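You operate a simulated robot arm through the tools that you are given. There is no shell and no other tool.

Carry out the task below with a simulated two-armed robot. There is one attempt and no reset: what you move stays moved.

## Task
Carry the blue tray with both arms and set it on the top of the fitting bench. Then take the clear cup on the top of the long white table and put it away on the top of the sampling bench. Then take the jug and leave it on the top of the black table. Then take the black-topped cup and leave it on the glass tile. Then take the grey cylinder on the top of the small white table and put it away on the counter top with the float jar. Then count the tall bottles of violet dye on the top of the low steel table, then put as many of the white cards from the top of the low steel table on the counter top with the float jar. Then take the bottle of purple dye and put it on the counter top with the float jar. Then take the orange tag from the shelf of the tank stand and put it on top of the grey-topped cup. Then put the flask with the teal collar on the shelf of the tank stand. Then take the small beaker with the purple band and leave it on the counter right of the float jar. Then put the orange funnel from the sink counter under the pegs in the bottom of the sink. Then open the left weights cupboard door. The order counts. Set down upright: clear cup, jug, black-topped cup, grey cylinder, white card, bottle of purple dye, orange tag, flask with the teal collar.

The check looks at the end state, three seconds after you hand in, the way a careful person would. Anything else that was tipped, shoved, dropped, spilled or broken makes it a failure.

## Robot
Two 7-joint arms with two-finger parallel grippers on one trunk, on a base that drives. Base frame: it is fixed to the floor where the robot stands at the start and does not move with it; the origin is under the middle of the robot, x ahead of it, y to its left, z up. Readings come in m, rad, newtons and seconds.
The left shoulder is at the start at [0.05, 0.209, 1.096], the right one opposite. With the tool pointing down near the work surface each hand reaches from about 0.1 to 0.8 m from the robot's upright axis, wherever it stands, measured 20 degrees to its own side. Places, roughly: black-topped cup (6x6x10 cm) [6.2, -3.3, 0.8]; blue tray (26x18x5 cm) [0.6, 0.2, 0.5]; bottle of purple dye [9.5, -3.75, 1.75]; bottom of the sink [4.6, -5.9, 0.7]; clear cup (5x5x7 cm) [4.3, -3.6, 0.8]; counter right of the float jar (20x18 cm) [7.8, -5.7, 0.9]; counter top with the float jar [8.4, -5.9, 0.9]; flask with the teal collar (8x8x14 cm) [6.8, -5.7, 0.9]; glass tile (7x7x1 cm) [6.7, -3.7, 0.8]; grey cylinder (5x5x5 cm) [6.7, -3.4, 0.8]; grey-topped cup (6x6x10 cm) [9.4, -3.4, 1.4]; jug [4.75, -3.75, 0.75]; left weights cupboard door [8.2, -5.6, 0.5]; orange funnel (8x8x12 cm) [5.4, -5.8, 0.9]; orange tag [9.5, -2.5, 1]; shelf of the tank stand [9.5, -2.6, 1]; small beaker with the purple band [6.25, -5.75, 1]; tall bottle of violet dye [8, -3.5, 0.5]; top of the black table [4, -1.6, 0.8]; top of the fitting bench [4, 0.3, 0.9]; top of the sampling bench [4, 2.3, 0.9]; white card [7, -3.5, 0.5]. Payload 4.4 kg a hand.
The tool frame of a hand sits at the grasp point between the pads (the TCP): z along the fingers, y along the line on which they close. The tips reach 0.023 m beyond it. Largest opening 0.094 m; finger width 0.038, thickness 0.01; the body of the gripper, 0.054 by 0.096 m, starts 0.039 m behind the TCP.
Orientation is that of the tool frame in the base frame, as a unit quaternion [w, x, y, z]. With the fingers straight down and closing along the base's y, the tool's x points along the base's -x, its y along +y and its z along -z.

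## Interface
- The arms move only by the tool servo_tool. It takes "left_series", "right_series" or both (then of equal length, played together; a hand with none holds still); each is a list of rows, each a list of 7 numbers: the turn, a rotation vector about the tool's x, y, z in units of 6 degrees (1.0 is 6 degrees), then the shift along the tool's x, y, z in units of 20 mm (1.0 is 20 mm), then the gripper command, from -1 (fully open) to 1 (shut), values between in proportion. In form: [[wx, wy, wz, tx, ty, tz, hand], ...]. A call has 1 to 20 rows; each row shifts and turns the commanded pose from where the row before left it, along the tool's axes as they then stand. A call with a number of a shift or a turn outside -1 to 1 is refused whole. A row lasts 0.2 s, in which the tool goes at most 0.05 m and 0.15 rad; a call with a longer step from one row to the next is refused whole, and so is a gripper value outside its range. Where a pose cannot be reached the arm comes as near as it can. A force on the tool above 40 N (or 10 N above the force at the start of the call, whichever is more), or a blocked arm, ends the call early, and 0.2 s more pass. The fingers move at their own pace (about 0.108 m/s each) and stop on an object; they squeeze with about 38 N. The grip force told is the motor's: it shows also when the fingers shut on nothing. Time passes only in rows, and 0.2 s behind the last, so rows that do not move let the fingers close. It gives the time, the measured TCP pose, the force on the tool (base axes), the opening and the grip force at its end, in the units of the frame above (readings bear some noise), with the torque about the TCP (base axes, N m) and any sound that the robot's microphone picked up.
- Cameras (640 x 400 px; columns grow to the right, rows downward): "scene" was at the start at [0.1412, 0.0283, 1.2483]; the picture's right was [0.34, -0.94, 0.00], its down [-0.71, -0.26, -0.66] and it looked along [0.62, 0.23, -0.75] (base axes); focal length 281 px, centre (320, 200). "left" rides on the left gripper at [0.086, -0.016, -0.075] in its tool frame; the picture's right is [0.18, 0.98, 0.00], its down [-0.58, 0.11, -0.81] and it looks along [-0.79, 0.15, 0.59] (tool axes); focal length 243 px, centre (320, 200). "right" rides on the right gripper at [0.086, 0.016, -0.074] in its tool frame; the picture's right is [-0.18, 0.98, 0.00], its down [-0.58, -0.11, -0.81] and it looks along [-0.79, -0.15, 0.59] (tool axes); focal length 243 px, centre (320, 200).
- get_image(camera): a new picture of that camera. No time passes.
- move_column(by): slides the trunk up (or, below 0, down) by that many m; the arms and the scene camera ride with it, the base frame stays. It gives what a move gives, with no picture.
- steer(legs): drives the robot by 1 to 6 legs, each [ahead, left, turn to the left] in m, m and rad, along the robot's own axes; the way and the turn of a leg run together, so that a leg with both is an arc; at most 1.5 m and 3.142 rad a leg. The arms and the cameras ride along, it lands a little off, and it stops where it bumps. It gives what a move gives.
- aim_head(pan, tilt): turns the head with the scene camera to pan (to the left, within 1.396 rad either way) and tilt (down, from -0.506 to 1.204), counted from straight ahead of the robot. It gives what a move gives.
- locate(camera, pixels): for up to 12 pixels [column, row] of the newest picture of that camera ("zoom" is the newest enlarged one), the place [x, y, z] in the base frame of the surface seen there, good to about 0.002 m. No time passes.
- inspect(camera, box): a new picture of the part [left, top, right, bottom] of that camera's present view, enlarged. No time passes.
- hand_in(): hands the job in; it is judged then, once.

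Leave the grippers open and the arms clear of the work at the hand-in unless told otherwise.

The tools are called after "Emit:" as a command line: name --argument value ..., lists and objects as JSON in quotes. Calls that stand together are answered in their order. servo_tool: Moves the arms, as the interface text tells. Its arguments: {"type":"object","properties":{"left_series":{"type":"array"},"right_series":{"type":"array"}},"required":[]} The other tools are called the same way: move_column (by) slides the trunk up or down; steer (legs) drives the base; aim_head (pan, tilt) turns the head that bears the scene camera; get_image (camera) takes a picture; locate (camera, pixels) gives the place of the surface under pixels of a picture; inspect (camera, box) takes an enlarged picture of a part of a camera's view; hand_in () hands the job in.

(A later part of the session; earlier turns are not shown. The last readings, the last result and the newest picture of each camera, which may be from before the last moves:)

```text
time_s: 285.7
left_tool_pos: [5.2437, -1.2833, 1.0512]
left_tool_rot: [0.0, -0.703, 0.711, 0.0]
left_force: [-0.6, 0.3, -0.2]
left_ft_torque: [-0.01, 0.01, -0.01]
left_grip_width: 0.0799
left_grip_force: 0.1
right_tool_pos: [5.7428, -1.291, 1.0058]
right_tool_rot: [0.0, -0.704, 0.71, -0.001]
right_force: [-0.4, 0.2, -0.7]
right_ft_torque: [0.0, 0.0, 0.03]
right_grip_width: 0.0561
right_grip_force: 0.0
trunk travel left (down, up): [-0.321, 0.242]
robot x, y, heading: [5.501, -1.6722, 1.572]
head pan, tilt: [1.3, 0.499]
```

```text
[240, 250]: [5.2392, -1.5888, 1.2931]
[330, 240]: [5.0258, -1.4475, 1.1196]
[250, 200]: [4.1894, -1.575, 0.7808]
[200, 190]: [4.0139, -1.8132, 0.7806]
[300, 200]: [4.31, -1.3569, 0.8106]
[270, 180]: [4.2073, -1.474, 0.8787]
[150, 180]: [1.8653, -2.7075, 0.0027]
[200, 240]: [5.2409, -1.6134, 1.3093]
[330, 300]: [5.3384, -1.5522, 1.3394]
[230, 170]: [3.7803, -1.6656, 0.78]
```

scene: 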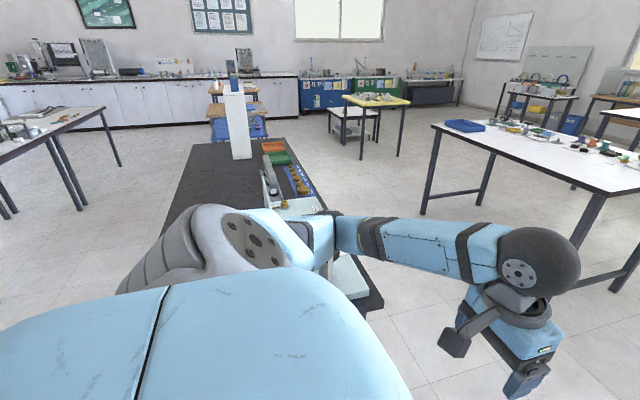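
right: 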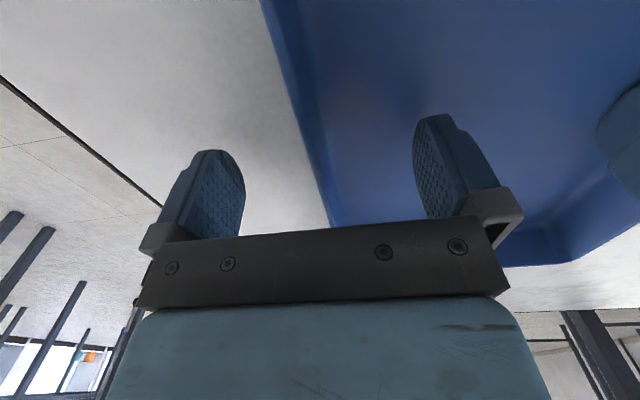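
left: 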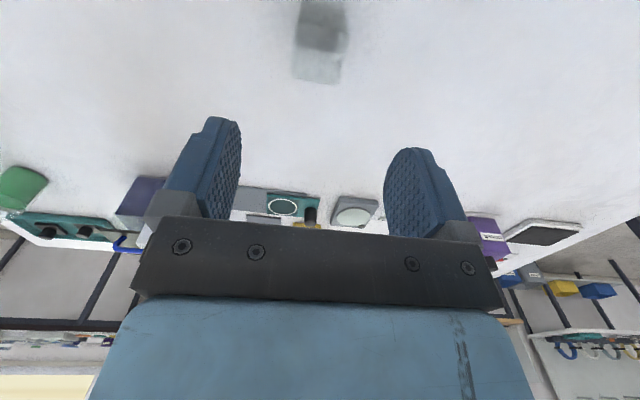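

The south half of the black table (y −1.6…−1.9) is bare. Continuing in reverse to y≈−4.6.

Emit:
steer --legs '[[-1.47, 0, 0], [-1.47, 0, 0]]'

Emit:
aim_head --pan 0.5 --tilt 0.6

Emit:
get_image --camera "scene"

```text
time_s: 299.9
left_tool_pos: [5.3086, -4.2359, 1.0518]
left_tool_rot: [0.0, 0.717, -0.697, 0.001]
left_force: [0.6, 0.2, -0.3]
left_ft_torque: [0.04, -0.03, -0.01]
left_grip_width: 0.0798
left_grip_force: 0.1
right_tool_pos: [5.8064, -4.2241, 1.0069]
right_tool_rot: [0.0, 0.717, -0.697, 0.001]
right_force: [-0.2, 0.3, 0.0]
right_ft_torque: [-0.01, -0.02, 0.05]
right_grip_width: 0.0563
right_grip_force: 0.1
trunk travel left (down, up): [-0.321, 0.242]
robot x, y, heading: [5.5745, -4.6114, 1.608]
head pan, tilt: [1.3, 0.499]
```

```text
time_s: 301.0
left_tool_pos: [5.3079, -4.2354, 1.0513]
left_tool_rot: [-0.001, 0.717, -0.697, 0.002]
left_force: [-0.6, 0.4, -0.2]
left_ft_torque: [0.0, 0.0, -0.01]
left_grip_width: 0.0798
left_grip_force: 0.0
right_tool_pos: [5.8064, -4.2227, 1.006]
right_tool_rot: [0.0, 0.717, -0.697, 0.0]
right_force: [-0.1, -0.3, -0.2]
right_ft_torque: [0.02, 0.0, 0.01]
right_grip_width: 0.0566
right_grip_force: 0.0
trunk travel left (down, up): [-0.321, 0.242]
robot x, y, heading: [5.5796, -4.6123, 1.608]
head pan, tilt: [0.499, 0.6]
```

```text
taken
```

scene: 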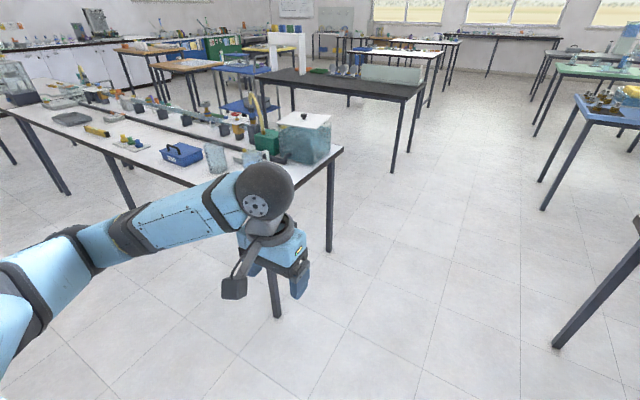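

Correcting heading and sliding left ~1.05 m to x≈4.52.

Emit:
steer --legs '[[0, 0, -0.037], [0, 1.05, 0]]'

Emit:
aim_head --pan -0.2 --tilt 0.7

Emit:
get_image --camera "scene"

```text
time_s: 310.9
left_tool_pos: [4.273, -4.2212, 1.0524]
left_tool_rot: [0.0, -0.704, 0.71, -0.002]
left_force: [0.4, -0.5, 0.3]
left_ft_torque: [0.01, -0.02, 0.02]
left_grip_width: 0.0799
left_grip_force: 0.1
right_tool_pos: [4.774, -4.2285, 1.0066]
right_tool_rot: [0.0, -0.704, 0.71, 0.0]
right_force: [-0.2, -0.4, -0.2]
right_ft_torque: [0.0, -0.02, 0.02]
right_grip_width: 0.0567
right_grip_force: 0.1
trunk travel left (down, up): [-0.321, 0.242]
robot x, y, heading: [4.5301, -4.6084, 1.564]
head pan, tilt: [0.499, 0.6]
```

```text
time_s: 311.9
left_tool_pos: [4.2733, -4.2208, 1.052]
left_tool_rot: [0.0, -0.704, 0.71, -0.002]
left_force: [0.6, -0.1, -0.8]
left_ft_torque: [0.0, -0.01, -0.06]
left_grip_width: 0.0797
left_grip_force: 0.1
right_tool_pos: [4.7729, -4.229, 1.0078]
right_tool_rot: [-0.001, -0.705, 0.709, 0.0]
right_force: [-0.2, 0.5, 0.4]
right_ft_torque: [0.01, 0.0, -0.01]
right_grip_width: 0.0564
right_grip_force: 0.0
trunk travel left (down, up): [-0.321, 0.242]
robot x, y, heading: [4.5292, -4.612, 1.565]
head pan, tilt: [-0.201, 0.7]
```

```text
taken
```

scene: 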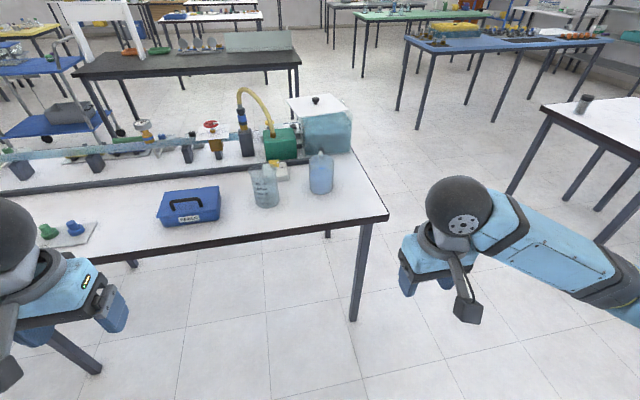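

Emit:
steer --legs '[[0.33, 0, 0.006]]'

Emit:
aim_head --pan -0.25 --tilt 0.9

Emit:
get_image --camera "scene"

Emit:
get_image --camera "right"

```text
time_s: 314.1
left_tool_pos: [4.2678, -3.8902, 1.0512]
left_tool_rot: [-0.001, 0.709, -0.706, 0.001]
left_force: [0.0, 0.6, -0.7]
left_ft_torque: [-0.01, 0.0, 0.0]
left_grip_width: 0.08
left_grip_force: 0.1
right_tool_pos: [4.7662, -3.8918, 1.0052]
right_tool_rot: [0.0, 0.709, -0.705, 0.0]
right_force: [0.0, 0.0, 0.5]
right_ft_torque: [-0.02, 0.02, -0.05]
right_grip_width: 0.0564
right_grip_force: 0.0
trunk travel left (down, up): [-0.321, 0.242]
robot x, y, heading: [4.5284, -4.2729, 1.58]
head pan, tilt: [-0.201, 0.7]
```

```text
time_s: 314.9
left_tool_pos: [4.2674, -3.8906, 1.0507]
left_tool_rot: [0.0, 0.709, -0.705, 0.002]
left_force: [-0.4, 0.0, 0.4]
left_ft_torque: [0.01, 0.02, -0.03]
left_grip_width: 0.0797
left_grip_force: 0.0
right_tool_pos: [4.7679, -3.8911, 1.0067]
right_tool_rot: [-0.001, 0.708, -0.706, 0.0]
right_force: [-0.7, -0.2, 0.3]
right_ft_torque: [-0.03, -0.03, -0.02]
right_grip_width: 0.0564
right_grip_force: 0.1
trunk travel left (down, up): [-0.321, 0.242]
robot x, y, heading: [4.5291, -4.2723, 1.578]
head pan, tilt: [-0.25, 0.901]
```

```text
taken
```

scene: 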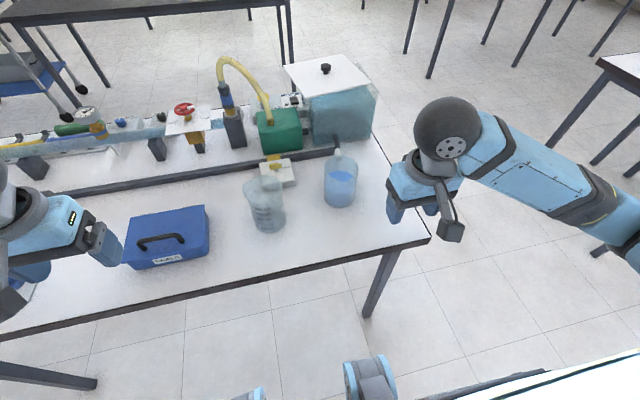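

```text
taken
```

right: 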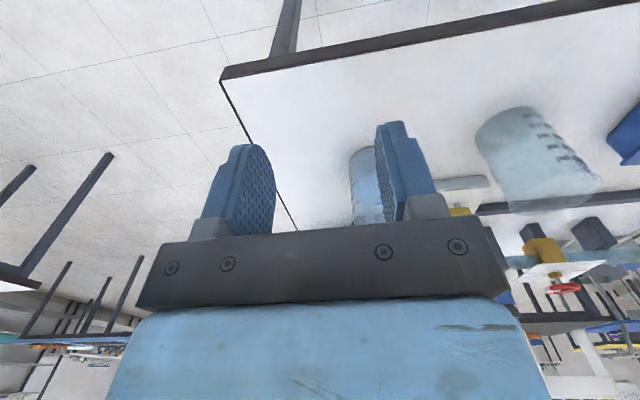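

Emit:
inspect --camera "scene" --box '[310, 140, 370, 215]'

Emit:
locate --camera "zoom" --pixels '[[320, 80], [325, 65], [310, 100], [250, 140], [400, 145], [320, 250], [240, 300], [400, 300], [320, 350], [330, 130], [265, 250], [385, 250]]'

```text
5.33 times, centred on (340, 178) of scene
```

zoom: 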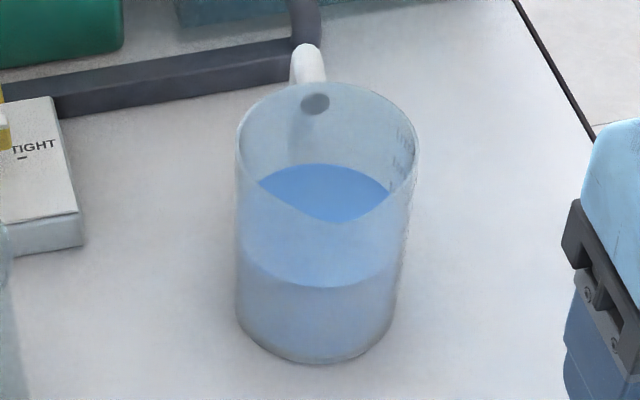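

```text
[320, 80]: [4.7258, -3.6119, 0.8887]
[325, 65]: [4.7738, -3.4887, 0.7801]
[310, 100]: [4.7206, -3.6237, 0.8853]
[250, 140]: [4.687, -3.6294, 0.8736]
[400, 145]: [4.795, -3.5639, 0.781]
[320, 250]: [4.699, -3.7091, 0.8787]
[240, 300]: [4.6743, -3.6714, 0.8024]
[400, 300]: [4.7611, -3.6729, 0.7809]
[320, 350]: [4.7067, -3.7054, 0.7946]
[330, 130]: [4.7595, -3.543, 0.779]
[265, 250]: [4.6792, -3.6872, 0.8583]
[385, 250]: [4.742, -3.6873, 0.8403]
```

The jug: axis ≈ (4.712, −3.668), diameter ≈ 0.08, rim z ≈ 0.89, handle to the north. The hand can straddle it closing along x. Moving the right hand, fully open, above it at z 1.0.

Emit:
servo_tool --right_series '[[0, 0, 0, -0.93, 0.23, 0, -1], [0, 0, 0, -0.93, 0.23, 0, -1], [0, 0, 0, -0.93, 0.23, 0, -1], [0, 0, 0, -0.93, 0.23, 0, -1], [0, 0, 0, -0.93, 0.23, 0, -1], [0, 0, 0, -0.93, 0.23, 0, -1], [0, 0, 0, -0.93, 0.23, 0, -1], [0, 0, 0, -0.93, 0.23, 0, -1], [0, 0, 0, -0.93, 0.23, 0, -1], [0, 0, 0, -0.93, 0.23, 0, -1], [0, 0, 0, -0.93, 0.23, 0, -1], [0, 0, 0, -0.93, 0.23, 0, -1], [0, 0, 0, 0, 0, 0, -1]]'

Emit:
get_image --camera "right"

Emit:
get_image --camera "scene"

```text
time_s: 317.7
left_tool_pos: [4.2674, -3.8912, 1.0524]
left_tool_rot: [0.0, 0.708, -0.706, 0.002]
left_force: [0.1, -0.2, 0.1]
left_ft_torque: [0.0, -0.01, 0.01]
left_grip_width: 0.0798
left_grip_force: 0.1
right_tool_pos: [4.7119, -3.6679, 1.0068]
right_tool_rot: [0.0, 0.709, -0.705, 0.0]
right_force: [-0.2, -0.3, 0.9]
right_ft_torque: [-0.02, 0.0, 0.01]
right_grip_width: 0.0941
right_grip_force: 0.0
trunk travel left (down, up): [-0.321, 0.242]
robot x, y, heading: [4.5271, -4.2742, 1.582]
head pan, tilt: [-0.25, 0.901]
```

```text
taken
```

right: 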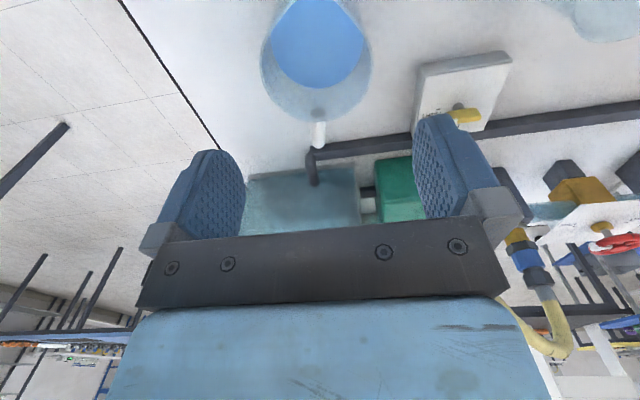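

```text
taken
```

scene: 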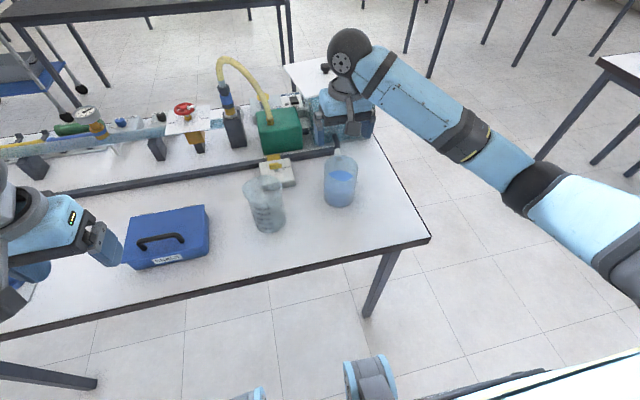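

The jug's rim in the right picture spans columns 261–371 (centre 316), so it lies 3 mm east of the axis. Shifting 3 mm and descending to z 0.89 first.

Emit:
servo_tool --right_series '[[0, 0, 0, 0, -0.15, 0.8, -1], [0, 0, 0, 0, 0, 0.8, -1], [0, 0, 0, 0, 0, 0.8, -1], [0, 0, 0, 0, 0, 0.8, -1], [0, 0, 0, 0, 0, 0.8, -1], [0, 0, 0, 0, 0, 0.8, -1], [0, 0, 0, 0, 0, 0.8, -1], [0, 0, 0, 0, 0, 0, -1]]'

Emit:
get_image --camera "right"

Emit:
inspect --camera "scene" --box '[280, 40, 420, 220]'

```text
time_s: 319.5
left_tool_pos: [4.2687, -3.8903, 1.0511]
left_tool_rot: [0.0, 0.708, -0.706, 0.001]
left_force: [-0.2, -0.6, 0.8]
left_ft_torque: [0.01, 0.0, 0.0]
left_grip_width: 0.08
left_grip_force: 0.0
right_tool_pos: [4.7122, -3.6689, 0.8934]
right_tool_rot: [0.0, 0.709, -0.706, 0.0]
right_force: [0.4, -0.5, 0.1]
right_ft_torque: [0.01, 0.04, -0.01]
right_grip_width: 0.094
right_grip_force: 0.1
trunk travel left (down, up): [-0.321, 0.242]
robot x, y, heading: [4.5294, -4.2751, 1.579]
head pan, tilt: [-0.25, 0.901]
```

```text
taken
```

right: 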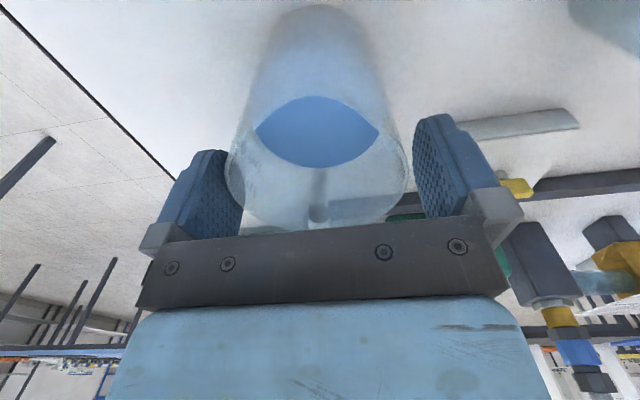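

```text
2.22 times, centred on (350, 130) of scene
```

zoom: 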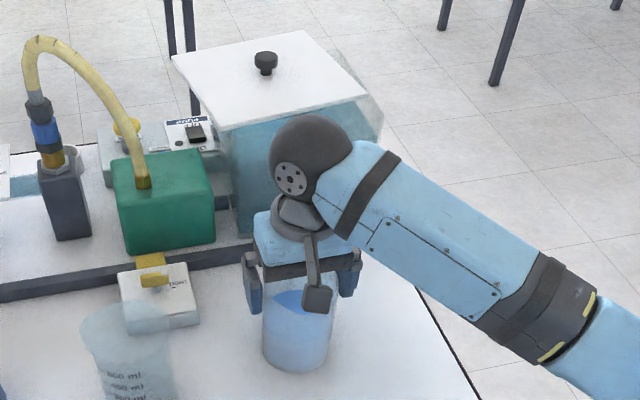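

The jug sits between the fingers, about 1.5 mm east still. Shifting 2 mm, descending 28 mm to z 0.865.

Emit:
servo_tool --right_series '[[0, 0, 0, 0, -0.1, 0, -1], [0, 0, 0, 0, 0, 0.7, -1], [0, 0, 0, 0, 0, 0.7, -1], [0, 0, 0, 0, 0, 0, -1]]'

Emit:
get_image --camera "right"

```text
time_s: 320.5
left_tool_pos: [4.2678, -3.8906, 1.0512]
left_tool_rot: [0.0, 0.709, -0.705, 0.001]
left_force: [0.0, -1.0, 0.4]
left_ft_torque: [0.01, 0.02, 0.02]
left_grip_width: 0.0798
left_grip_force: 0.2
right_tool_pos: [4.716, -3.6678, 0.8661]
right_tool_rot: [0.0, 0.71, -0.705, 0.0]
right_force: [0.1, 0.4, 0.0]
right_ft_torque: [-0.02, 0.01, 0.03]
right_grip_width: 0.094
right_grip_force: 0.0
trunk travel left (down, up): [-0.321, 0.242]
robot x, y, heading: [4.5252, -4.2718, 1.579]
head pan, tilt: [-0.25, 0.901]
```

```text
taken
```

right: 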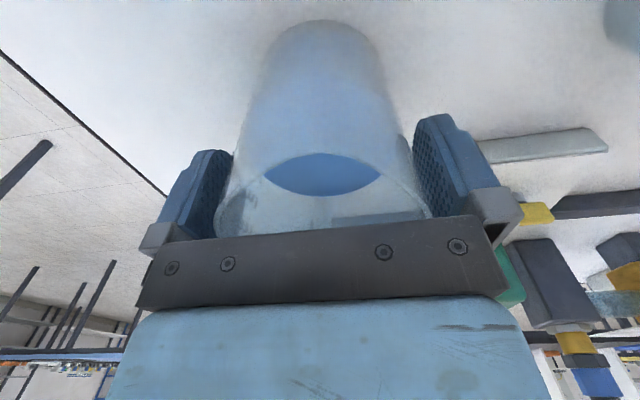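

Well centred, no contact. Closing slowly.

Emit:
servo_tool --right_series '[[0, 0, 0, 0, 0, 0, -0.85], [0, 0, 0, 0, 0, 0, -0.78], [0, 0, 0, 0, 0, 0, -0.7], [0, 0, 0, 0, 0, 0, -0.5], [0, 0, 0, 0, 0, 0, 0], [0, 0, 0, 0, 0, 0, 1], [0, 0, 0, 0, 0, 0, 1]]'

```text
time_s: 322.1
left_tool_pos: [4.2676, -3.8902, 1.051]
left_tool_rot: [0.0, 0.708, -0.706, 0.001]
left_force: [-0.6, -0.1, -0.5]
left_ft_torque: [-0.02, 0.0, -0.02]
left_grip_width: 0.08
left_grip_force: 0.0
right_tool_pos: [4.7149, -3.6674, 0.867]
right_tool_rot: [0.001, 0.709, -0.705, 0.001]
right_force: [-1.3, 0.6, -0.5]
right_ft_torque: [0.07, 0.08, -0.02]
right_grip_width: 0.0851
right_grip_force: 37.8
trunk travel left (down, up): [-0.321, 0.242]
robot x, y, heading: [4.5263, -4.2707, 1.58]
head pan, tilt: [-0.25, 0.901]
```

Gripped at 0.085 m. Lifting slowly.

Emit:
servo_tool --right_series '[[0, 0, 0, 0, 0, -0.2, 1], [0, 0, 0, 0, 0, -0.4, 1], [0, 0, 0, 0, 0, -0.5, 1], [0, 0, 0, 0, 0, -0.5, 1], [0, 0, 0, 0, 0, -0.5, 1], [0, 0, 0, 0, 0, -0.5, 1], [0, 0, 0, 0, 0, -0.5, 1], [0, 0, 0, 0, 0, -0.5, 1], [0, 0, 0, 0, 0, -0.3, 1], [0, 0, 0, 0, 0, 0, 1]]'

Emit:
get_image --camera "right"

Emit:
inspect --camera "scene" --box '[280, 40, 420, 220]'

```text
time_s: 324.3
left_tool_pos: [4.2673, -3.8899, 1.0504]
left_tool_rot: [0.0, 0.708, -0.706, 0.002]
left_force: [0.0, 1.5, -0.1]
left_ft_torque: [0.01, 0.02, 0.02]
left_grip_width: 0.0797
left_grip_force: 0.2
right_tool_pos: [4.7168, -3.6708, 0.9443]
right_tool_rot: [0.0, 0.709, -0.705, 0.001]
right_force: [-0.5, 0.7, -4.1]
right_ft_torque: [-0.03, -0.03, 0.03]
right_grip_width: 0.0852
right_grip_force: 38.2
trunk travel left (down, up): [-0.321, 0.242]
robot x, y, heading: [4.5319, -4.2756, 1.582]
head pan, tilt: [-0.25, 0.901]
```

```text
taken
```

right: 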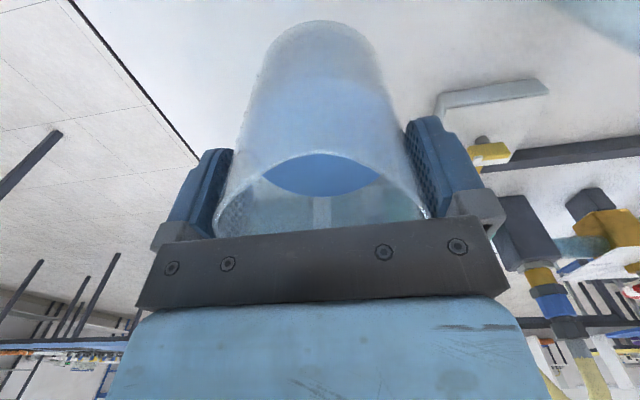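

```text
2.22 times, centred on (350, 130) of scene
```

zoom: 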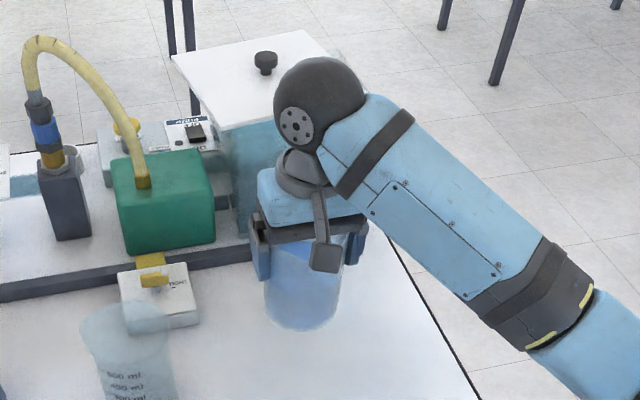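

Jug lifted upright (about 4 N). Raising to z≈1.05 and drawing it back gently toward the robot.

Emit:
servo_tool --right_series '[[0, 0, 0, 0, 0, -0.3, 1], [0, 0, 0, 0, 0, -0.5, 1], [0, 0, 0, 0, 0, -0.6, 1], [0, 0, 0, 0, 0, -0.6, 1], [0, 0, 0, 0, 0, -0.6, 1], [0, 0, 0, 0, 0, -0.6, 1], [0, 0, 0, 0, 0, -0.6, 1], [0, 0, 0, 0, 0, -0.6, 1], [0, 0, 0, 0, 0, -0.5, 1], [0, 0, 0, 0, 0, -0.3, 1], [0, 0, 0, 0, 0, 0, 1]]'

Emit:
servo_tool --right_series '[[0, 0, 0, 0.3, -0.05, 0, 1], [0, 0, 0, 0.5, -0.15, 0, 1], [0, 0, 0, 0.7, -0.2, 0, 1], [0, 0, 0, 0.7, -0.2, 0, 1], [0, 0, 0, 0.7, -0.2, 0, 1], [0, 0, 0, 0.7, -0.2, 0, 1], [0, 0, 0, 0.7, -0.2, 0, 1], [0, 0, 0, 0.7, -0.2, 0, 1], [0, 0, 0, 0.7, -0.2, 0, 1], [0, 0, 0, 0.7, -0.2, 0, 1], [0, 0, 0, 0.7, -0.2, 0, 1], [0, 0, 0, 0.7, -0.2, 0, 1], [0, 0, 0, 0.7, -0.2, 0, 1], [0, 0, 0, 0.7, -0.2, 0, 1], [0, 0, 0, 0.5, -0.1, 0, 1], [0, 0, 0, 0.3, 0, 0, 1], [0, 0, 0, 0, 0, 0, 1]]'

Emit:
get_image --camera "scene"

```text
time_s: 326.7
left_tool_pos: [4.2681, -3.8896, 1.0508]
left_tool_rot: [0.0, 0.708, -0.706, 0.002]
left_force: [-0.1, -0.5, 0.2]
left_ft_torque: [-0.01, -0.01, 0.02]
left_grip_width: 0.08
left_grip_force: 0.1
right_tool_pos: [4.7151, -3.6677, 1.0489]
right_tool_rot: [0.001, 0.709, -0.706, 0.001]
right_force: [0.2, -0.3, -3.2]
right_ft_torque: [-0.04, 0.05, -0.01]
right_grip_width: 0.0848
right_grip_force: 37.9
trunk travel left (down, up): [-0.321, 0.242]
robot x, y, heading: [4.5298, -4.2708, 1.58]
head pan, tilt: [-0.25, 0.901]
```

```text
time_s: 330.3
left_tool_pos: [4.2688, -3.8903, 1.0518]
left_tool_rot: [0.001, 0.708, -0.706, 0.001]
left_force: [0.3, 0.8, 1.2]
left_ft_torque: [0.02, 0.02, -0.02]
left_grip_width: 0.0798
left_grip_force: 0.0
right_tool_pos: [4.772, -3.8671, 1.0488]
right_tool_rot: [0.0, 0.709, -0.705, 0.0]
right_force: [-0.5, 0.9, -3.0]
right_ft_torque: [-0.04, 0.0, 0.03]
right_grip_width: 0.0847
right_grip_force: 38.6
trunk travel left (down, up): [-0.321, 0.242]
robot x, y, heading: [4.5247, -4.2774, 1.579]
head pan, tilt: [-0.25, 0.901]
```

```text
taken
```

scene: 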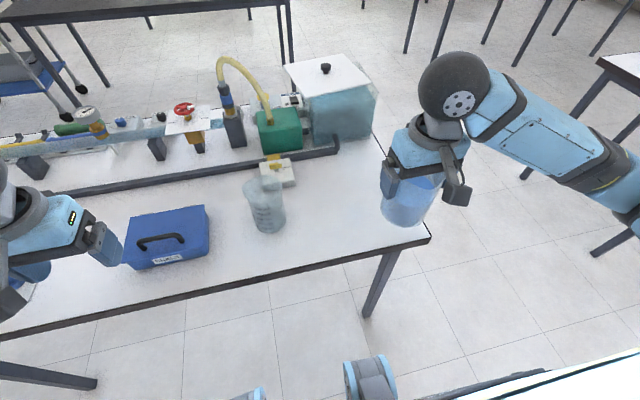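

Now back 0.33 m and slide right 0.97 m, then correct heading.

Emit:
steer --legs '[[-0.33, 0, -0.008], [0, -0.97, 0]]'

Emit:
get_image --camera "right"

```text
time_s: 340.9
left_tool_pos: [5.2456, -4.2291, 1.0514]
left_tool_rot: [0.0, -0.699, 0.715, -0.001]
left_force: [-1.2, -0.7, 0.5]
left_ft_torque: [-0.02, 0.02, 0.0]
left_grip_width: 0.0802
left_grip_force: 0.0
right_tool_pos: [5.7501, -4.2194, 1.0495]
right_tool_rot: [-0.001, -0.699, 0.715, -0.001]
right_force: [1.2, 0.1, -3.3]
right_ft_torque: [-0.05, -0.02, -0.02]
right_grip_width: 0.0846
right_grip_force: 38.1
trunk travel left (down, up): [-0.321, 0.242]
robot x, y, heading: [5.4944, -4.6184, 1.552]
head pan, tilt: [-0.25, 0.901]
```

```text
taken
```

right: 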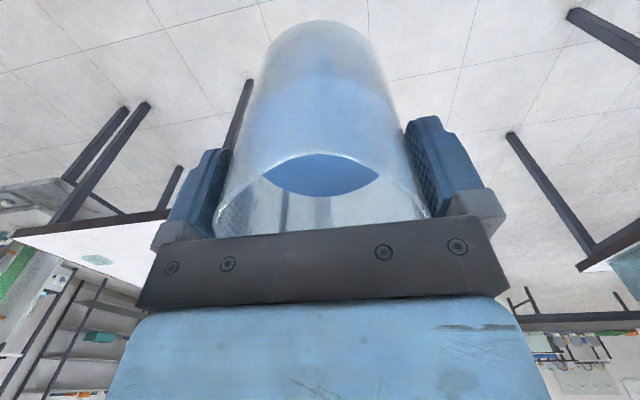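

The jug is level and steady. Driving north 2.1 m to y≈−2.5.

Emit:
steer --legs '[[0, 0, 0.019], [1.05, 0, 0], [1.05, 0, 0]]'

Emit:
aim_head --pan 0.7 --tilt 0.6

Emit:
get_image --camera "scene"

```text
time_s: 351.7
left_tool_pos: [5.1729, -2.1393, 1.0513]
left_tool_rot: [0.0, 0.714, -0.7, 0.001]
left_force: [-0.9, 0.8, 0.2]
left_ft_torque: [-0.01, 0.0, 0.05]
left_grip_width: 0.08
left_grip_force: 0.0
right_tool_pos: [5.6765, -2.1083, 1.0472]
right_tool_rot: [0.0, 0.715, -0.699, 0.0]
right_force: [0.4, 0.0, -3.8]
right_ft_torque: [-0.02, -0.02, -0.02]
right_grip_width: 0.0847
right_grip_force: 38.2
trunk travel left (down, up): [-0.321, 0.242]
robot x, y, heading: [5.4372, -2.5208, 1.589]
head pan, tilt: [-0.25, 0.901]
```

```text
time_s: 352.9
left_tool_pos: [5.1724, -2.1399, 1.0523]
left_tool_rot: [0.0, 0.713, -0.701, 0.002]
left_force: [0.3, -1.1, -1.4]
left_ft_torque: [0.01, -0.02, 0.01]
left_grip_width: 0.0799
left_grip_force: 0.0
right_tool_pos: [5.6768, -2.109, 1.0485]
right_tool_rot: [0.0, 0.715, -0.699, 0.0]
right_force: [0.0, -0.6, -3.5]
right_ft_torque: [-0.04, -0.01, -0.04]
right_grip_width: 0.0847
right_grip_force: 38.5
trunk travel left (down, up): [-0.321, 0.242]
robot x, y, heading: [5.4384, -2.5196, 1.599]
head pan, tilt: [0.7, 0.6]
```

```text
taken
```

scene: 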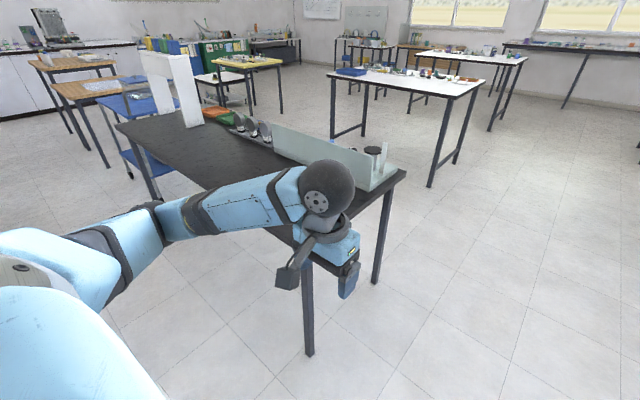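

Emit:
locate --camera "scene" --pixels '[[280, 150], [240, 145], [230, 170], [350, 168], [180, 150], [160, 135], [310, 165], [200, 125]]'

Emit:
steer --legs '[[0, 0, -0.023], [0, 1.06, 0]]'

Emit:
aim_head --pan -0.1 --tilt 0.75

Emit:
get_image --camera "scene"

```text
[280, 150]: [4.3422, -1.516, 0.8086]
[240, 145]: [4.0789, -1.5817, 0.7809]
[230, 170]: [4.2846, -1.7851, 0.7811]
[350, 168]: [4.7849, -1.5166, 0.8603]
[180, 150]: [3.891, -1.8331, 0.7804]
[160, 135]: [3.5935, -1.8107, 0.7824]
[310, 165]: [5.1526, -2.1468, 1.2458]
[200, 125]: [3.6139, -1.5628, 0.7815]
```

```text
time_s: 362.6
left_tool_pos: [4.1539, -2.1283, 1.0512]
left_tool_rot: [0.0, -0.703, 0.711, -0.001]
left_force: [-0.3, -0.2, -0.1]
left_ft_torque: [0.01, 0.02, 0.04]
left_grip_width: 0.0803
left_grip_force: 0.1
right_tool_pos: [4.6598, -2.1155, 1.0487]
right_tool_rot: [-0.001, -0.703, 0.711, -0.001]
right_force: [-0.5, 0.2, -3.5]
right_ft_torque: [-0.02, -0.02, -0.01]
right_grip_width: 0.0849
right_grip_force: 38.4
trunk travel left (down, up): [-0.321, 0.242]
robot x, y, heading: [4.4061, -2.5195, 1.562]
head pan, tilt: [0.7, 0.6]
```

```text
time_s: 363.8
left_tool_pos: [4.1534, -2.1279, 1.0511]
left_tool_rot: [-0.001, -0.703, 0.712, -0.001]
left_force: [-0.3, 0.4, -0.3]
left_ft_torque: [-0.01, 0.01, 0.01]
left_grip_width: 0.0798
left_grip_force: 0.0
right_tool_pos: [4.6581, -2.1138, 1.0484]
right_tool_rot: [-0.001, -0.704, 0.71, -0.001]
right_force: [0.2, 0.3, -3.8]
right_ft_torque: [-0.04, 0.01, -0.04]
right_grip_width: 0.0848
right_grip_force: 38.2
trunk travel left (down, up): [-0.321, 0.242]
robot x, y, heading: [4.4069, -2.5202, 1.563]
head pan, tilt: [-0.099, 0.75]
```

```text
taken
```

scene: 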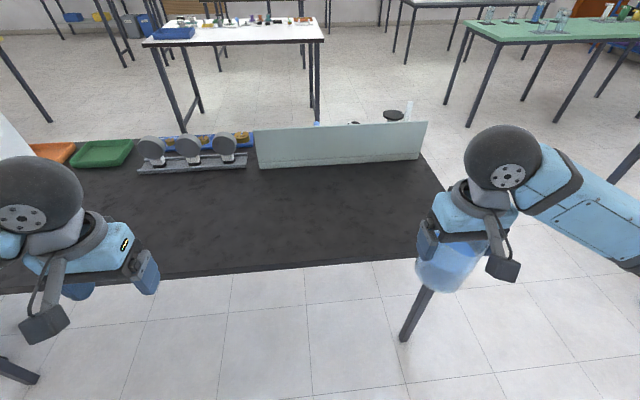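

Free black surface ahead of the right hand, board face at y −1.516. Driving ahead 0.2 m, then extending the jug over (4.65, −1.74).

Emit:
steer --legs '[[0.2, 0, 0.008]]'

Emit:
servo_tool --right_series '[[0, 0, 0, -0.3, 0, 0, 1], [0, 0, 0, -0.6, 0, 0, 1], [0, 0, 0, -0.7, 0, 0, 1], [0, 0, 0, -0.7, 0, 0, 1], [0, 0, 0, -0.7, 0, 0, 1], [0, 0, 0, -0.7, 0, 0, 1], [0, 0, 0, -0.7, 0, 0, 1], [0, 0, 0, -0.7, 0, 0, 1], [0, 0, 0, -0.7, 0, 0, 1], [0, 0, 0, -0.7, 0, 0, 1], [0, 0, 0, -0.7, 0, 0, 1], [0, 0, 0, -0.7, 0, 0, 1], [0, 0, 0, -0.5, 0, 0, 1], [0, 0, 0, -0.3, 0, 0, 1], [0, 0, 0, 0, 0, 0, 1]]'

Emit:
get_image --camera "scene"

```text
time_s: 365.3
left_tool_pos: [4.1506, -1.9339, 1.0508]
left_tool_rot: [0.0, -0.706, 0.709, -0.001]
left_force: [-0.4, -0.5, 0.4]
left_ft_torque: [0.0, 0.02, 0.0]
left_grip_width: 0.0798
left_grip_force: 0.3
right_tool_pos: [4.6561, -1.9147, 1.048]
right_tool_rot: [-0.001, -0.706, 0.708, -0.001]
right_force: [-0.4, 0.1, -3.5]
right_ft_torque: [-0.06, 0.0, 0.01]
right_grip_width: 0.0848
right_grip_force: 38.2
trunk travel left (down, up): [-0.321, 0.242]
robot x, y, heading: [4.4071, -2.3233, 1.573]
head pan, tilt: [-0.099, 0.75]
```

```text
time_s: 368.5
left_tool_pos: [4.1506, -1.9344, 1.051]
left_tool_rot: [0.0, -0.706, 0.709, -0.001]
left_force: [-0.1, -0.9, 0.8]
left_ft_torque: [0.03, -0.03, 0.0]
left_grip_width: 0.0802
left_grip_force: 0.1
right_tool_pos: [4.6543, -1.7423, 1.0485]
right_tool_rot: [0.0, -0.706, 0.708, -0.001]
right_force: [0.3, 0.0, -3.2]
right_ft_torque: [-0.03, -0.01, 0.04]
right_grip_width: 0.0848
right_grip_force: 37.7
trunk travel left (down, up): [-0.321, 0.242]
robot x, y, heading: [4.4094, -2.3223, 1.581]
head pan, tilt: [-0.099, 0.75]
```

```text
taken
```

scene: 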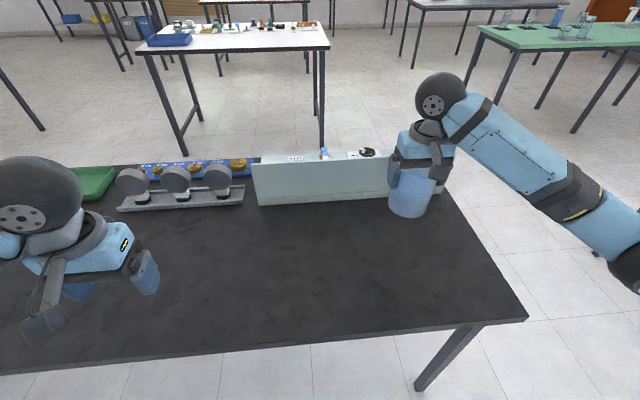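

Lowering the jug gently: 0.168 m first.

Emit:
servo_tool --right_series '[[0, 0, 0, 0, 0, 0.3, 1], [0, 0, 0, 0, 0, 0.5, 1], [0, 0, 0, 0, 0, 0.6, 1], [0, 0, 0, 0, 0, 0.6, 1], [0, 0, 0, 0, 0, 0.6, 1], [0, 0, 0, 0, 0, 0.6, 1], [0, 0, 0, 0, 0, 0.6, 1], [0, 0, 0, 0, 0, 0.6, 1], [0, 0, 0, 0, 0, 0.6, 1], [0, 0, 0, 0, 0, 0.6, 1], [0, 0, 0, 0, 0, 0.6, 1], [0, 0, 0, 0, 0, 0.6, 1], [0, 0, 0, 0, 0, 0.6, 1], [0, 0, 0, 0, 0, 0.6, 1], [0, 0, 0, 0, 0, 0.3, 1], [0, 0, 0, 0, 0, 0.1, 1], [0, 0, 0, 0, 0, 0, 1]]'

Emit:
servo_tool --right_series '[[0, 0, 0, 0, 0, 0.15, 1], [0, 0, 0, 0, 0, 0.15, 1], [0, 0, 0, 0, 0, 0.1, 1], [0, 0, 0, 0, 0, 0, 1]]'

```text
time_s: 372.1
left_tool_pos: [4.1507, -1.9337, 1.0517]
left_tool_rot: [0.0, -0.706, 0.708, -0.001]
left_force: [-0.3, 0.5, 0.8]
left_ft_torque: [0.01, 0.04, 0.01]
left_grip_width: 0.0798
left_grip_force: 0.1
right_tool_pos: [4.6559, -1.742, 0.8785]
right_tool_rot: [0.0, -0.706, 0.708, 0.0]
right_force: [0.4, -0.4, -4.1]
right_ft_torque: [-0.02, 0.0, 0.03]
right_grip_width: 0.0847
right_grip_force: 37.8
trunk travel left (down, up): [-0.321, 0.242]
robot x, y, heading: [4.4088, -2.3208, 1.575]
head pan, tilt: [-0.099, 0.75]
```

```text
time_s: 373.1
left_tool_pos: [4.1502, -1.9343, 1.0515]
left_tool_rot: [-0.001, -0.706, 0.708, 0.0]
left_force: [0.4, -0.1, -0.2]
left_ft_torque: [0.02, 0.01, -0.02]
left_grip_width: 0.0797
left_grip_force: 0.0
right_tool_pos: [4.6563, -1.7421, 0.872]
right_tool_rot: [-0.001, -0.706, 0.708, -0.001]
right_force: [0.4, 0.1, -4.3]
right_ft_torque: [-0.02, 0.0, 0.03]
right_grip_width: 0.0849
right_grip_force: 38.0
trunk travel left (down, up): [-0.321, 0.242]
robot x, y, heading: [4.4102, -2.3217, 1.576]
head pan, tilt: [-0.099, 0.75]
```

Emit:
servo_tool --right_series '[[0, 0, 0, 0, 0, 0.12, 1], [0, 0, 0, 0, 0, 0.1, 1], [0, 0, 0, 0, 0, 0, 1]]'

```text
time_s: 373.9
left_tool_pos: [4.15, -1.9351, 1.0527]
left_tool_rot: [0.0, -0.706, 0.708, -0.001]
left_force: [0.1, 0.5, -0.3]
left_ft_torque: [-0.01, -0.03, -0.03]
left_grip_width: 0.0797
left_grip_force: 0.1
right_tool_pos: [4.6564, -1.7431, 0.8684]
right_tool_rot: [-0.001, -0.707, 0.708, 0.0]
right_force: [-0.3, 0.5, -3.8]
right_ft_torque: [-0.03, 0.02, 0.01]
right_grip_width: 0.0848
right_grip_force: 37.8
trunk travel left (down, up): [-0.321, 0.242]
robot x, y, heading: [4.407, -2.319, 1.576]
head pan, tilt: [-0.099, 0.75]
```

Emit:
servo_tool --right_series '[[0, 0, 0, 0, 0, 0.08, 1], [0, 0, 0, 0, 0, 0.06, 1], [0, 0, 0, 0, 0, 0, 1]]'

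```text
time_s: 374.7
left_tool_pos: [4.1489, -1.9348, 1.0519]
left_tool_rot: [0.0, -0.706, 0.708, -0.001]
left_force: [0.0, -0.4, -0.1]
left_ft_torque: [-0.02, 0.01, 0.0]
left_grip_width: 0.08
left_grip_force: 0.1
right_tool_pos: [4.6543, -1.742, 0.8663]
right_tool_rot: [0.0, -0.706, 0.708, 0.0]
right_force: [1.6, 0.1, -0.5]
right_ft_torque: [0.01, 0.06, -0.03]
right_grip_width: 0.085
right_grip_force: 38.2
trunk travel left (down, up): [-0.321, 0.242]
robot x, y, heading: [4.4046, -2.3192, 1.573]
head pan, tilt: [-0.099, 0.75]
```

The weight is now on the table. Opening fully and rising straight up.

Emit:
servo_tool --right_series '[[0, 0, 0, 0, 0, 0.03, 1], [0, 0, 0, 0, 0, 0, -0.9], [0, 0, 0, 0, 0, 0, -1], [0, 0, 0, 0, 0, 0, -1], [0, 0, 0, 0, 0, -0.3, -1], [0, 0, 0, 0, 0, -0.5, -1], [0, 0, 0, 0, 0, -0.8, -1], [0, 0, 0, 0, 0, -1, -1], [0, 0, 0, 0, 0, -1, -1], [0, 0, 0, 0, 0, -1, -1], [0, 0, 0, 0, 0, -1, -1], [0, 0, 0, 0, 0, -1, -1], [0, 0, 0, 0, 0, -1, -1], [0, 0, 0, 0, 0, -1, -1], [0, 0, 0, 0, 0, 0, -1]]'

Emit:
get_image --camera "scene"

Emit:
get_image --camera "right"

```text
time_s: 377.9
left_tool_pos: [4.1501, -1.9339, 1.052]
left_tool_rot: [0.0, -0.706, 0.708, -0.001]
left_force: [1.0, 0.2, -0.2]
left_ft_torque: [0.02, 0.02, 0.0]
left_grip_width: 0.08
left_grip_force: 0.0
right_tool_pos: [4.6554, -1.7416, 1.0362]
right_tool_rot: [-0.001, -0.707, 0.708, -0.001]
right_force: [0.4, -1.0, -0.7]
right_ft_torque: [0.05, 0.0, 0.01]
right_grip_width: 0.094
right_grip_force: 0.1
trunk travel left (down, up): [-0.321, 0.242]
robot x, y, heading: [4.4099, -2.3183, 1.573]
head pan, tilt: [-0.099, 0.75]
```

```text
taken
```

scene: 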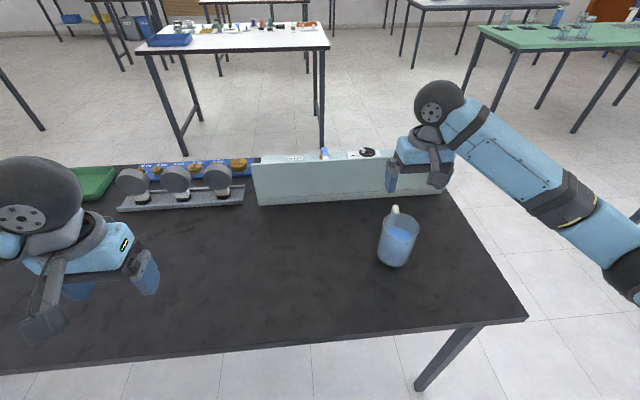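

```text
taken
```

right: 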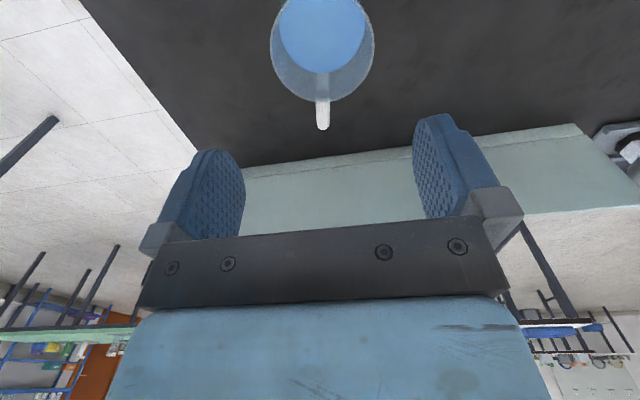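

The jug stands upright with its liquid on the black table at (4.655, −1.742). Next the black-topped cup. I tuck the right hand, back off, slide right to x≈5.5 and turn east to face the small white table.

Emit:
servo_tool --right_series '[[0, 0, 0, 1, 0, 0, -1], [0, 0, 0, 1, 0, 0, -1], [0, 0, 0, 1, 0, 0, -1], [0, 0, 0, 1, 0, 0, -1], [0, 0, 0, 1, 0, 0, -1], [0, 0, 0, 1, 0, 0, -1], [0, 0, 0, 1, 0, 0, -1], [0, 0, 0, 1, 0, 0, -1], [0, 0, 0, 1, 0, 0, -1], [0, 0, 0, 0, 0, 0, -1]]'

Emit:
steer --legs '[[-0.2, 0, 0], [0, -1.08, 0], [0, 0, -1.571]]'

Emit:
aim_head --pan -0.5 --tilt 0.6

Emit:
get_image --camera "scene"

```text
time_s: 380.1
left_tool_pos: [4.1508, -1.9351, 1.0512]
left_tool_rot: [0.0, -0.706, 0.708, -0.001]
left_force: [-0.6, 0.1, 0.8]
left_ft_torque: [0.01, 0.0, -0.02]
left_grip_width: 0.0798
left_grip_force: 0.1
right_tool_pos: [4.6539, -1.9217, 1.0343]
right_tool_rot: [-0.001, -0.706, 0.708, -0.001]
right_force: [0.0, -0.6, -0.2]
right_ft_torque: [-0.01, 0.0, 0.0]
right_grip_width: 0.0939
right_grip_force: 0.1
trunk travel left (down, up): [-0.321, 0.242]
robot x, y, heading: [4.4083, -2.3212, 1.574]
head pan, tilt: [-0.099, 0.75]
```

```text
time_s: 395.3
left_tool_pos: [5.9193, -2.282, 1.0508]
left_tool_rot: [-0.001, 0.025, 1.0, -0.001]
left_force: [-0.1, 0.2, 0.4]
left_ft_torque: [0.03, -0.02, 0.0]
left_grip_width: 0.08
left_grip_force: 0.1
right_tool_pos: [5.9093, -2.787, 1.0349]
right_tool_rot: [0.0, 0.023, 1.0, -0.001]
right_force: [-0.5, -0.6, -0.1]
right_ft_torque: [0.02, 0.03, -0.03]
right_grip_width: 0.094
right_grip_force: 0.0
trunk travel left (down, up): [-0.321, 0.242]
robot x, y, heading: [5.5208, -2.5198, -0.047]
head pan, tilt: [-0.099, 0.75]
```

```text
time_s: 396.2
left_tool_pos: [5.9187, -2.2827, 1.052]
left_tool_rot: [-0.001, 0.024, 1.0, -0.001]
left_force: [-0.9, -0.8, 0.2]
left_ft_torque: [0.05, 0.05, -0.01]
left_grip_width: 0.0797
left_grip_force: 0.0
right_tool_pos: [5.9094, -2.7867, 1.0357]
right_tool_rot: [-0.001, 0.024, 1.0, 0.0]
right_force: [0.1, -0.7, 0.2]
right_ft_torque: [0.0, 0.01, 0.0]
right_grip_width: 0.0943
right_grip_force: 0.0
trunk travel left (down, up): [-0.321, 0.242]
robot x, y, heading: [5.525, -2.5248, -0.046]
head pan, tilt: [-0.499, 0.6]
```

```text
taken
```

scene: 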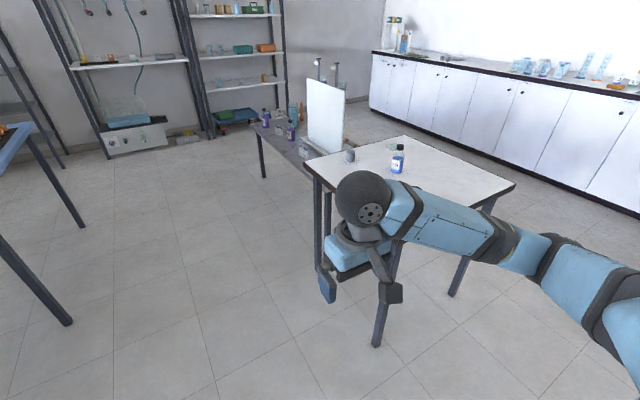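

Emit:
locate --camera "scene" --pixels '[[307, 165], [405, 137], [513, 184], [397, 160], [350, 155], [430, 165], [465, 180], [325, 130], [262, 125], [290, 130]]'

Emit:
inspect --camera "scene" --box '[230, 80, 530, 220]'

```text
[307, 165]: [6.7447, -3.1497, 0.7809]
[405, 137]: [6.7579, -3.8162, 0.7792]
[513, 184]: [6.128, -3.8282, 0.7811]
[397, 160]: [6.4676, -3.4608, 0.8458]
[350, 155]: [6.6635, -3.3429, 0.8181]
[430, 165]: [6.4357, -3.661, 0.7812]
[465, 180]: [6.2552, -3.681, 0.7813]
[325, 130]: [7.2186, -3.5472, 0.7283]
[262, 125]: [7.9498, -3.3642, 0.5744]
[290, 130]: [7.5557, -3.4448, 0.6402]
```

```text
2.13 times, centred on (380, 150) of scene
```

zoom: 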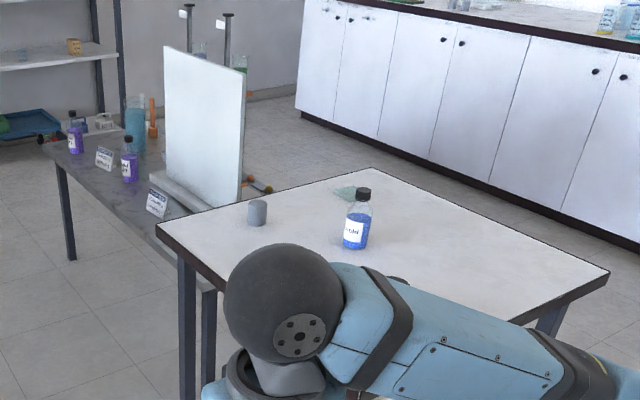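

Small white table: x 6.12–6.76, y −3.15…−3.825, z 0.781. I'll take the black-topped cup from the west with the right hand. Straightening, sliding right 0.6 m, and stepping ahead a little.

Emit:
steer --legs '[[0, 0, 0.047], [0, -0.6, 0], [0.12, 0, 0]]'

Emit:
aim_head --pan -0.35 --tilt 0.8

Emit:
get_image --camera "scene"

Emit:
get_image --camera "right"

```text
time_s: 403.1
left_tool_pos: [6.0299, -2.8604, 1.0508]
left_tool_rot: [-0.002, 0.001, 1.0, -0.001]
left_force: [0.4, 0.0, 0.7]
left_ft_torque: [0.0, 0.01, -0.02]
left_grip_width: 0.0801
left_grip_force: 0.1
right_tool_pos: [6.0455, -3.3664, 1.0354]
right_tool_rot: [-0.001, -0.001, 1.0, 0.0]
right_force: [-0.5, -0.2, -0.2]
right_ft_torque: [0.02, 0.01, -0.05]
right_grip_width: 0.094
right_grip_force: 0.0
trunk travel left (down, up): [-0.321, 0.242]
robot x, y, heading: [5.6448, -3.1226, 0.005]
head pan, tilt: [-0.499, 0.6]
```

```text
time_s: 403.9
left_tool_pos: [6.0282, -2.8608, 1.0511]
left_tool_rot: [0.0, 0.0, 1.0, -0.002]
left_force: [-0.2, -0.1, -0.2]
left_ft_torque: [0.0, 0.03, 0.0]
left_grip_width: 0.0802
left_grip_force: 0.0
right_tool_pos: [6.044, -3.3655, 1.034]
right_tool_rot: [-0.001, -0.001, 1.0, 0.0]
right_force: [-0.6, 0.0, 0.1]
right_ft_torque: [-0.01, 0.01, 0.01]
right_grip_width: 0.0941
right_grip_force: 0.0
trunk travel left (down, up): [-0.321, 0.242]
robot x, y, heading: [5.6436, -3.1222, 0.004]
head pan, tilt: [-0.351, 0.799]
```

```text
taken
```

scene: 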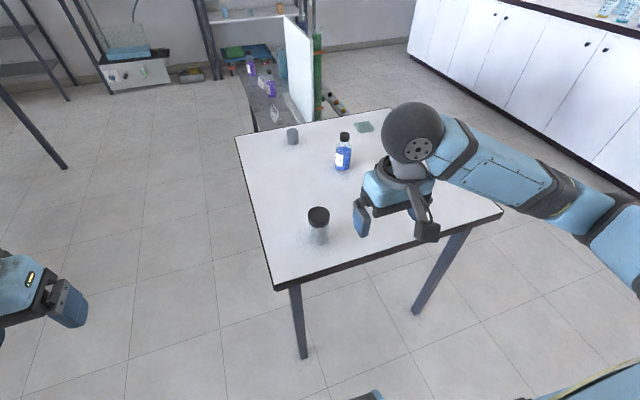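

```text
taken
```

right: 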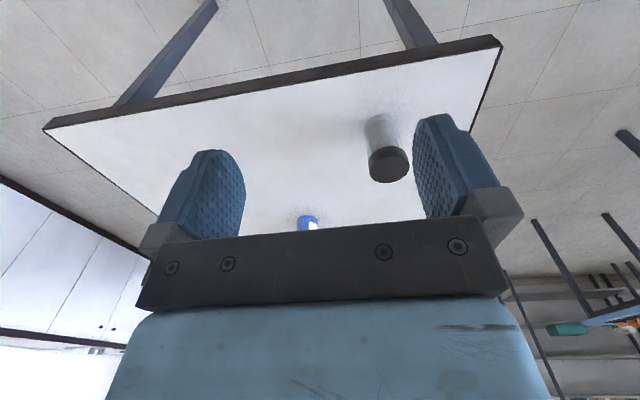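

Emit:
inspect --camera "scene" --box '[295, 195, 345, 255]'

Emit:
locate --camera "zoom" --pixels '[[300, 110], [300, 85], [240, 110], [365, 110], [300, 150], [300, 250], [300, 310], [250, 250], [350, 250], [300, 325], [300, 340]]'

Emit:
locate --camera "scene" --pixels '[[364, 127], [357, 130], [373, 125], [364, 122], [364, 132], [292, 135], [343, 155]]'

```text
6.67 times, centred on (320, 225) of scene
```

zoom: 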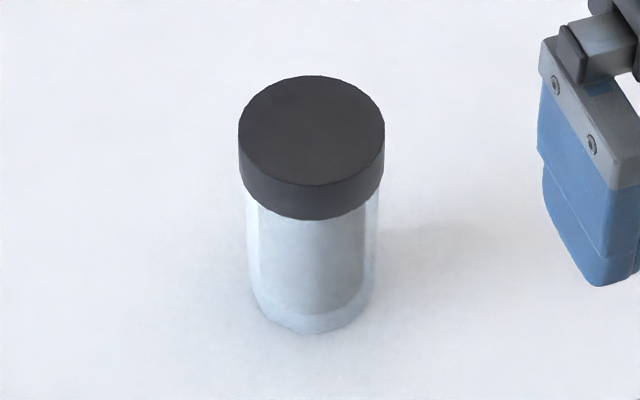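

```text
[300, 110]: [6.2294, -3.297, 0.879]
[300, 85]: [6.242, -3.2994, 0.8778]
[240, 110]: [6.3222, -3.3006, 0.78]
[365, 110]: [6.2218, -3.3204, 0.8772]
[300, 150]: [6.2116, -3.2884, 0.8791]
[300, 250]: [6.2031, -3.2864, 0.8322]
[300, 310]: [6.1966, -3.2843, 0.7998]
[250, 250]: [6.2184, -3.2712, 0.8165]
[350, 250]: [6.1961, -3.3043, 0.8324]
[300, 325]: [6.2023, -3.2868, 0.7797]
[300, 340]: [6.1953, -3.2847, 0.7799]
```

```text
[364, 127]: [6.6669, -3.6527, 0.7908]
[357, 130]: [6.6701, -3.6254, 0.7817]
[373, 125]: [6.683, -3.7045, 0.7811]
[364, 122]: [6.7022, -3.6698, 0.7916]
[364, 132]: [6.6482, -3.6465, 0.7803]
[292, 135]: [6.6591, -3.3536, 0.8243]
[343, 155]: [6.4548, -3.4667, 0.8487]
```

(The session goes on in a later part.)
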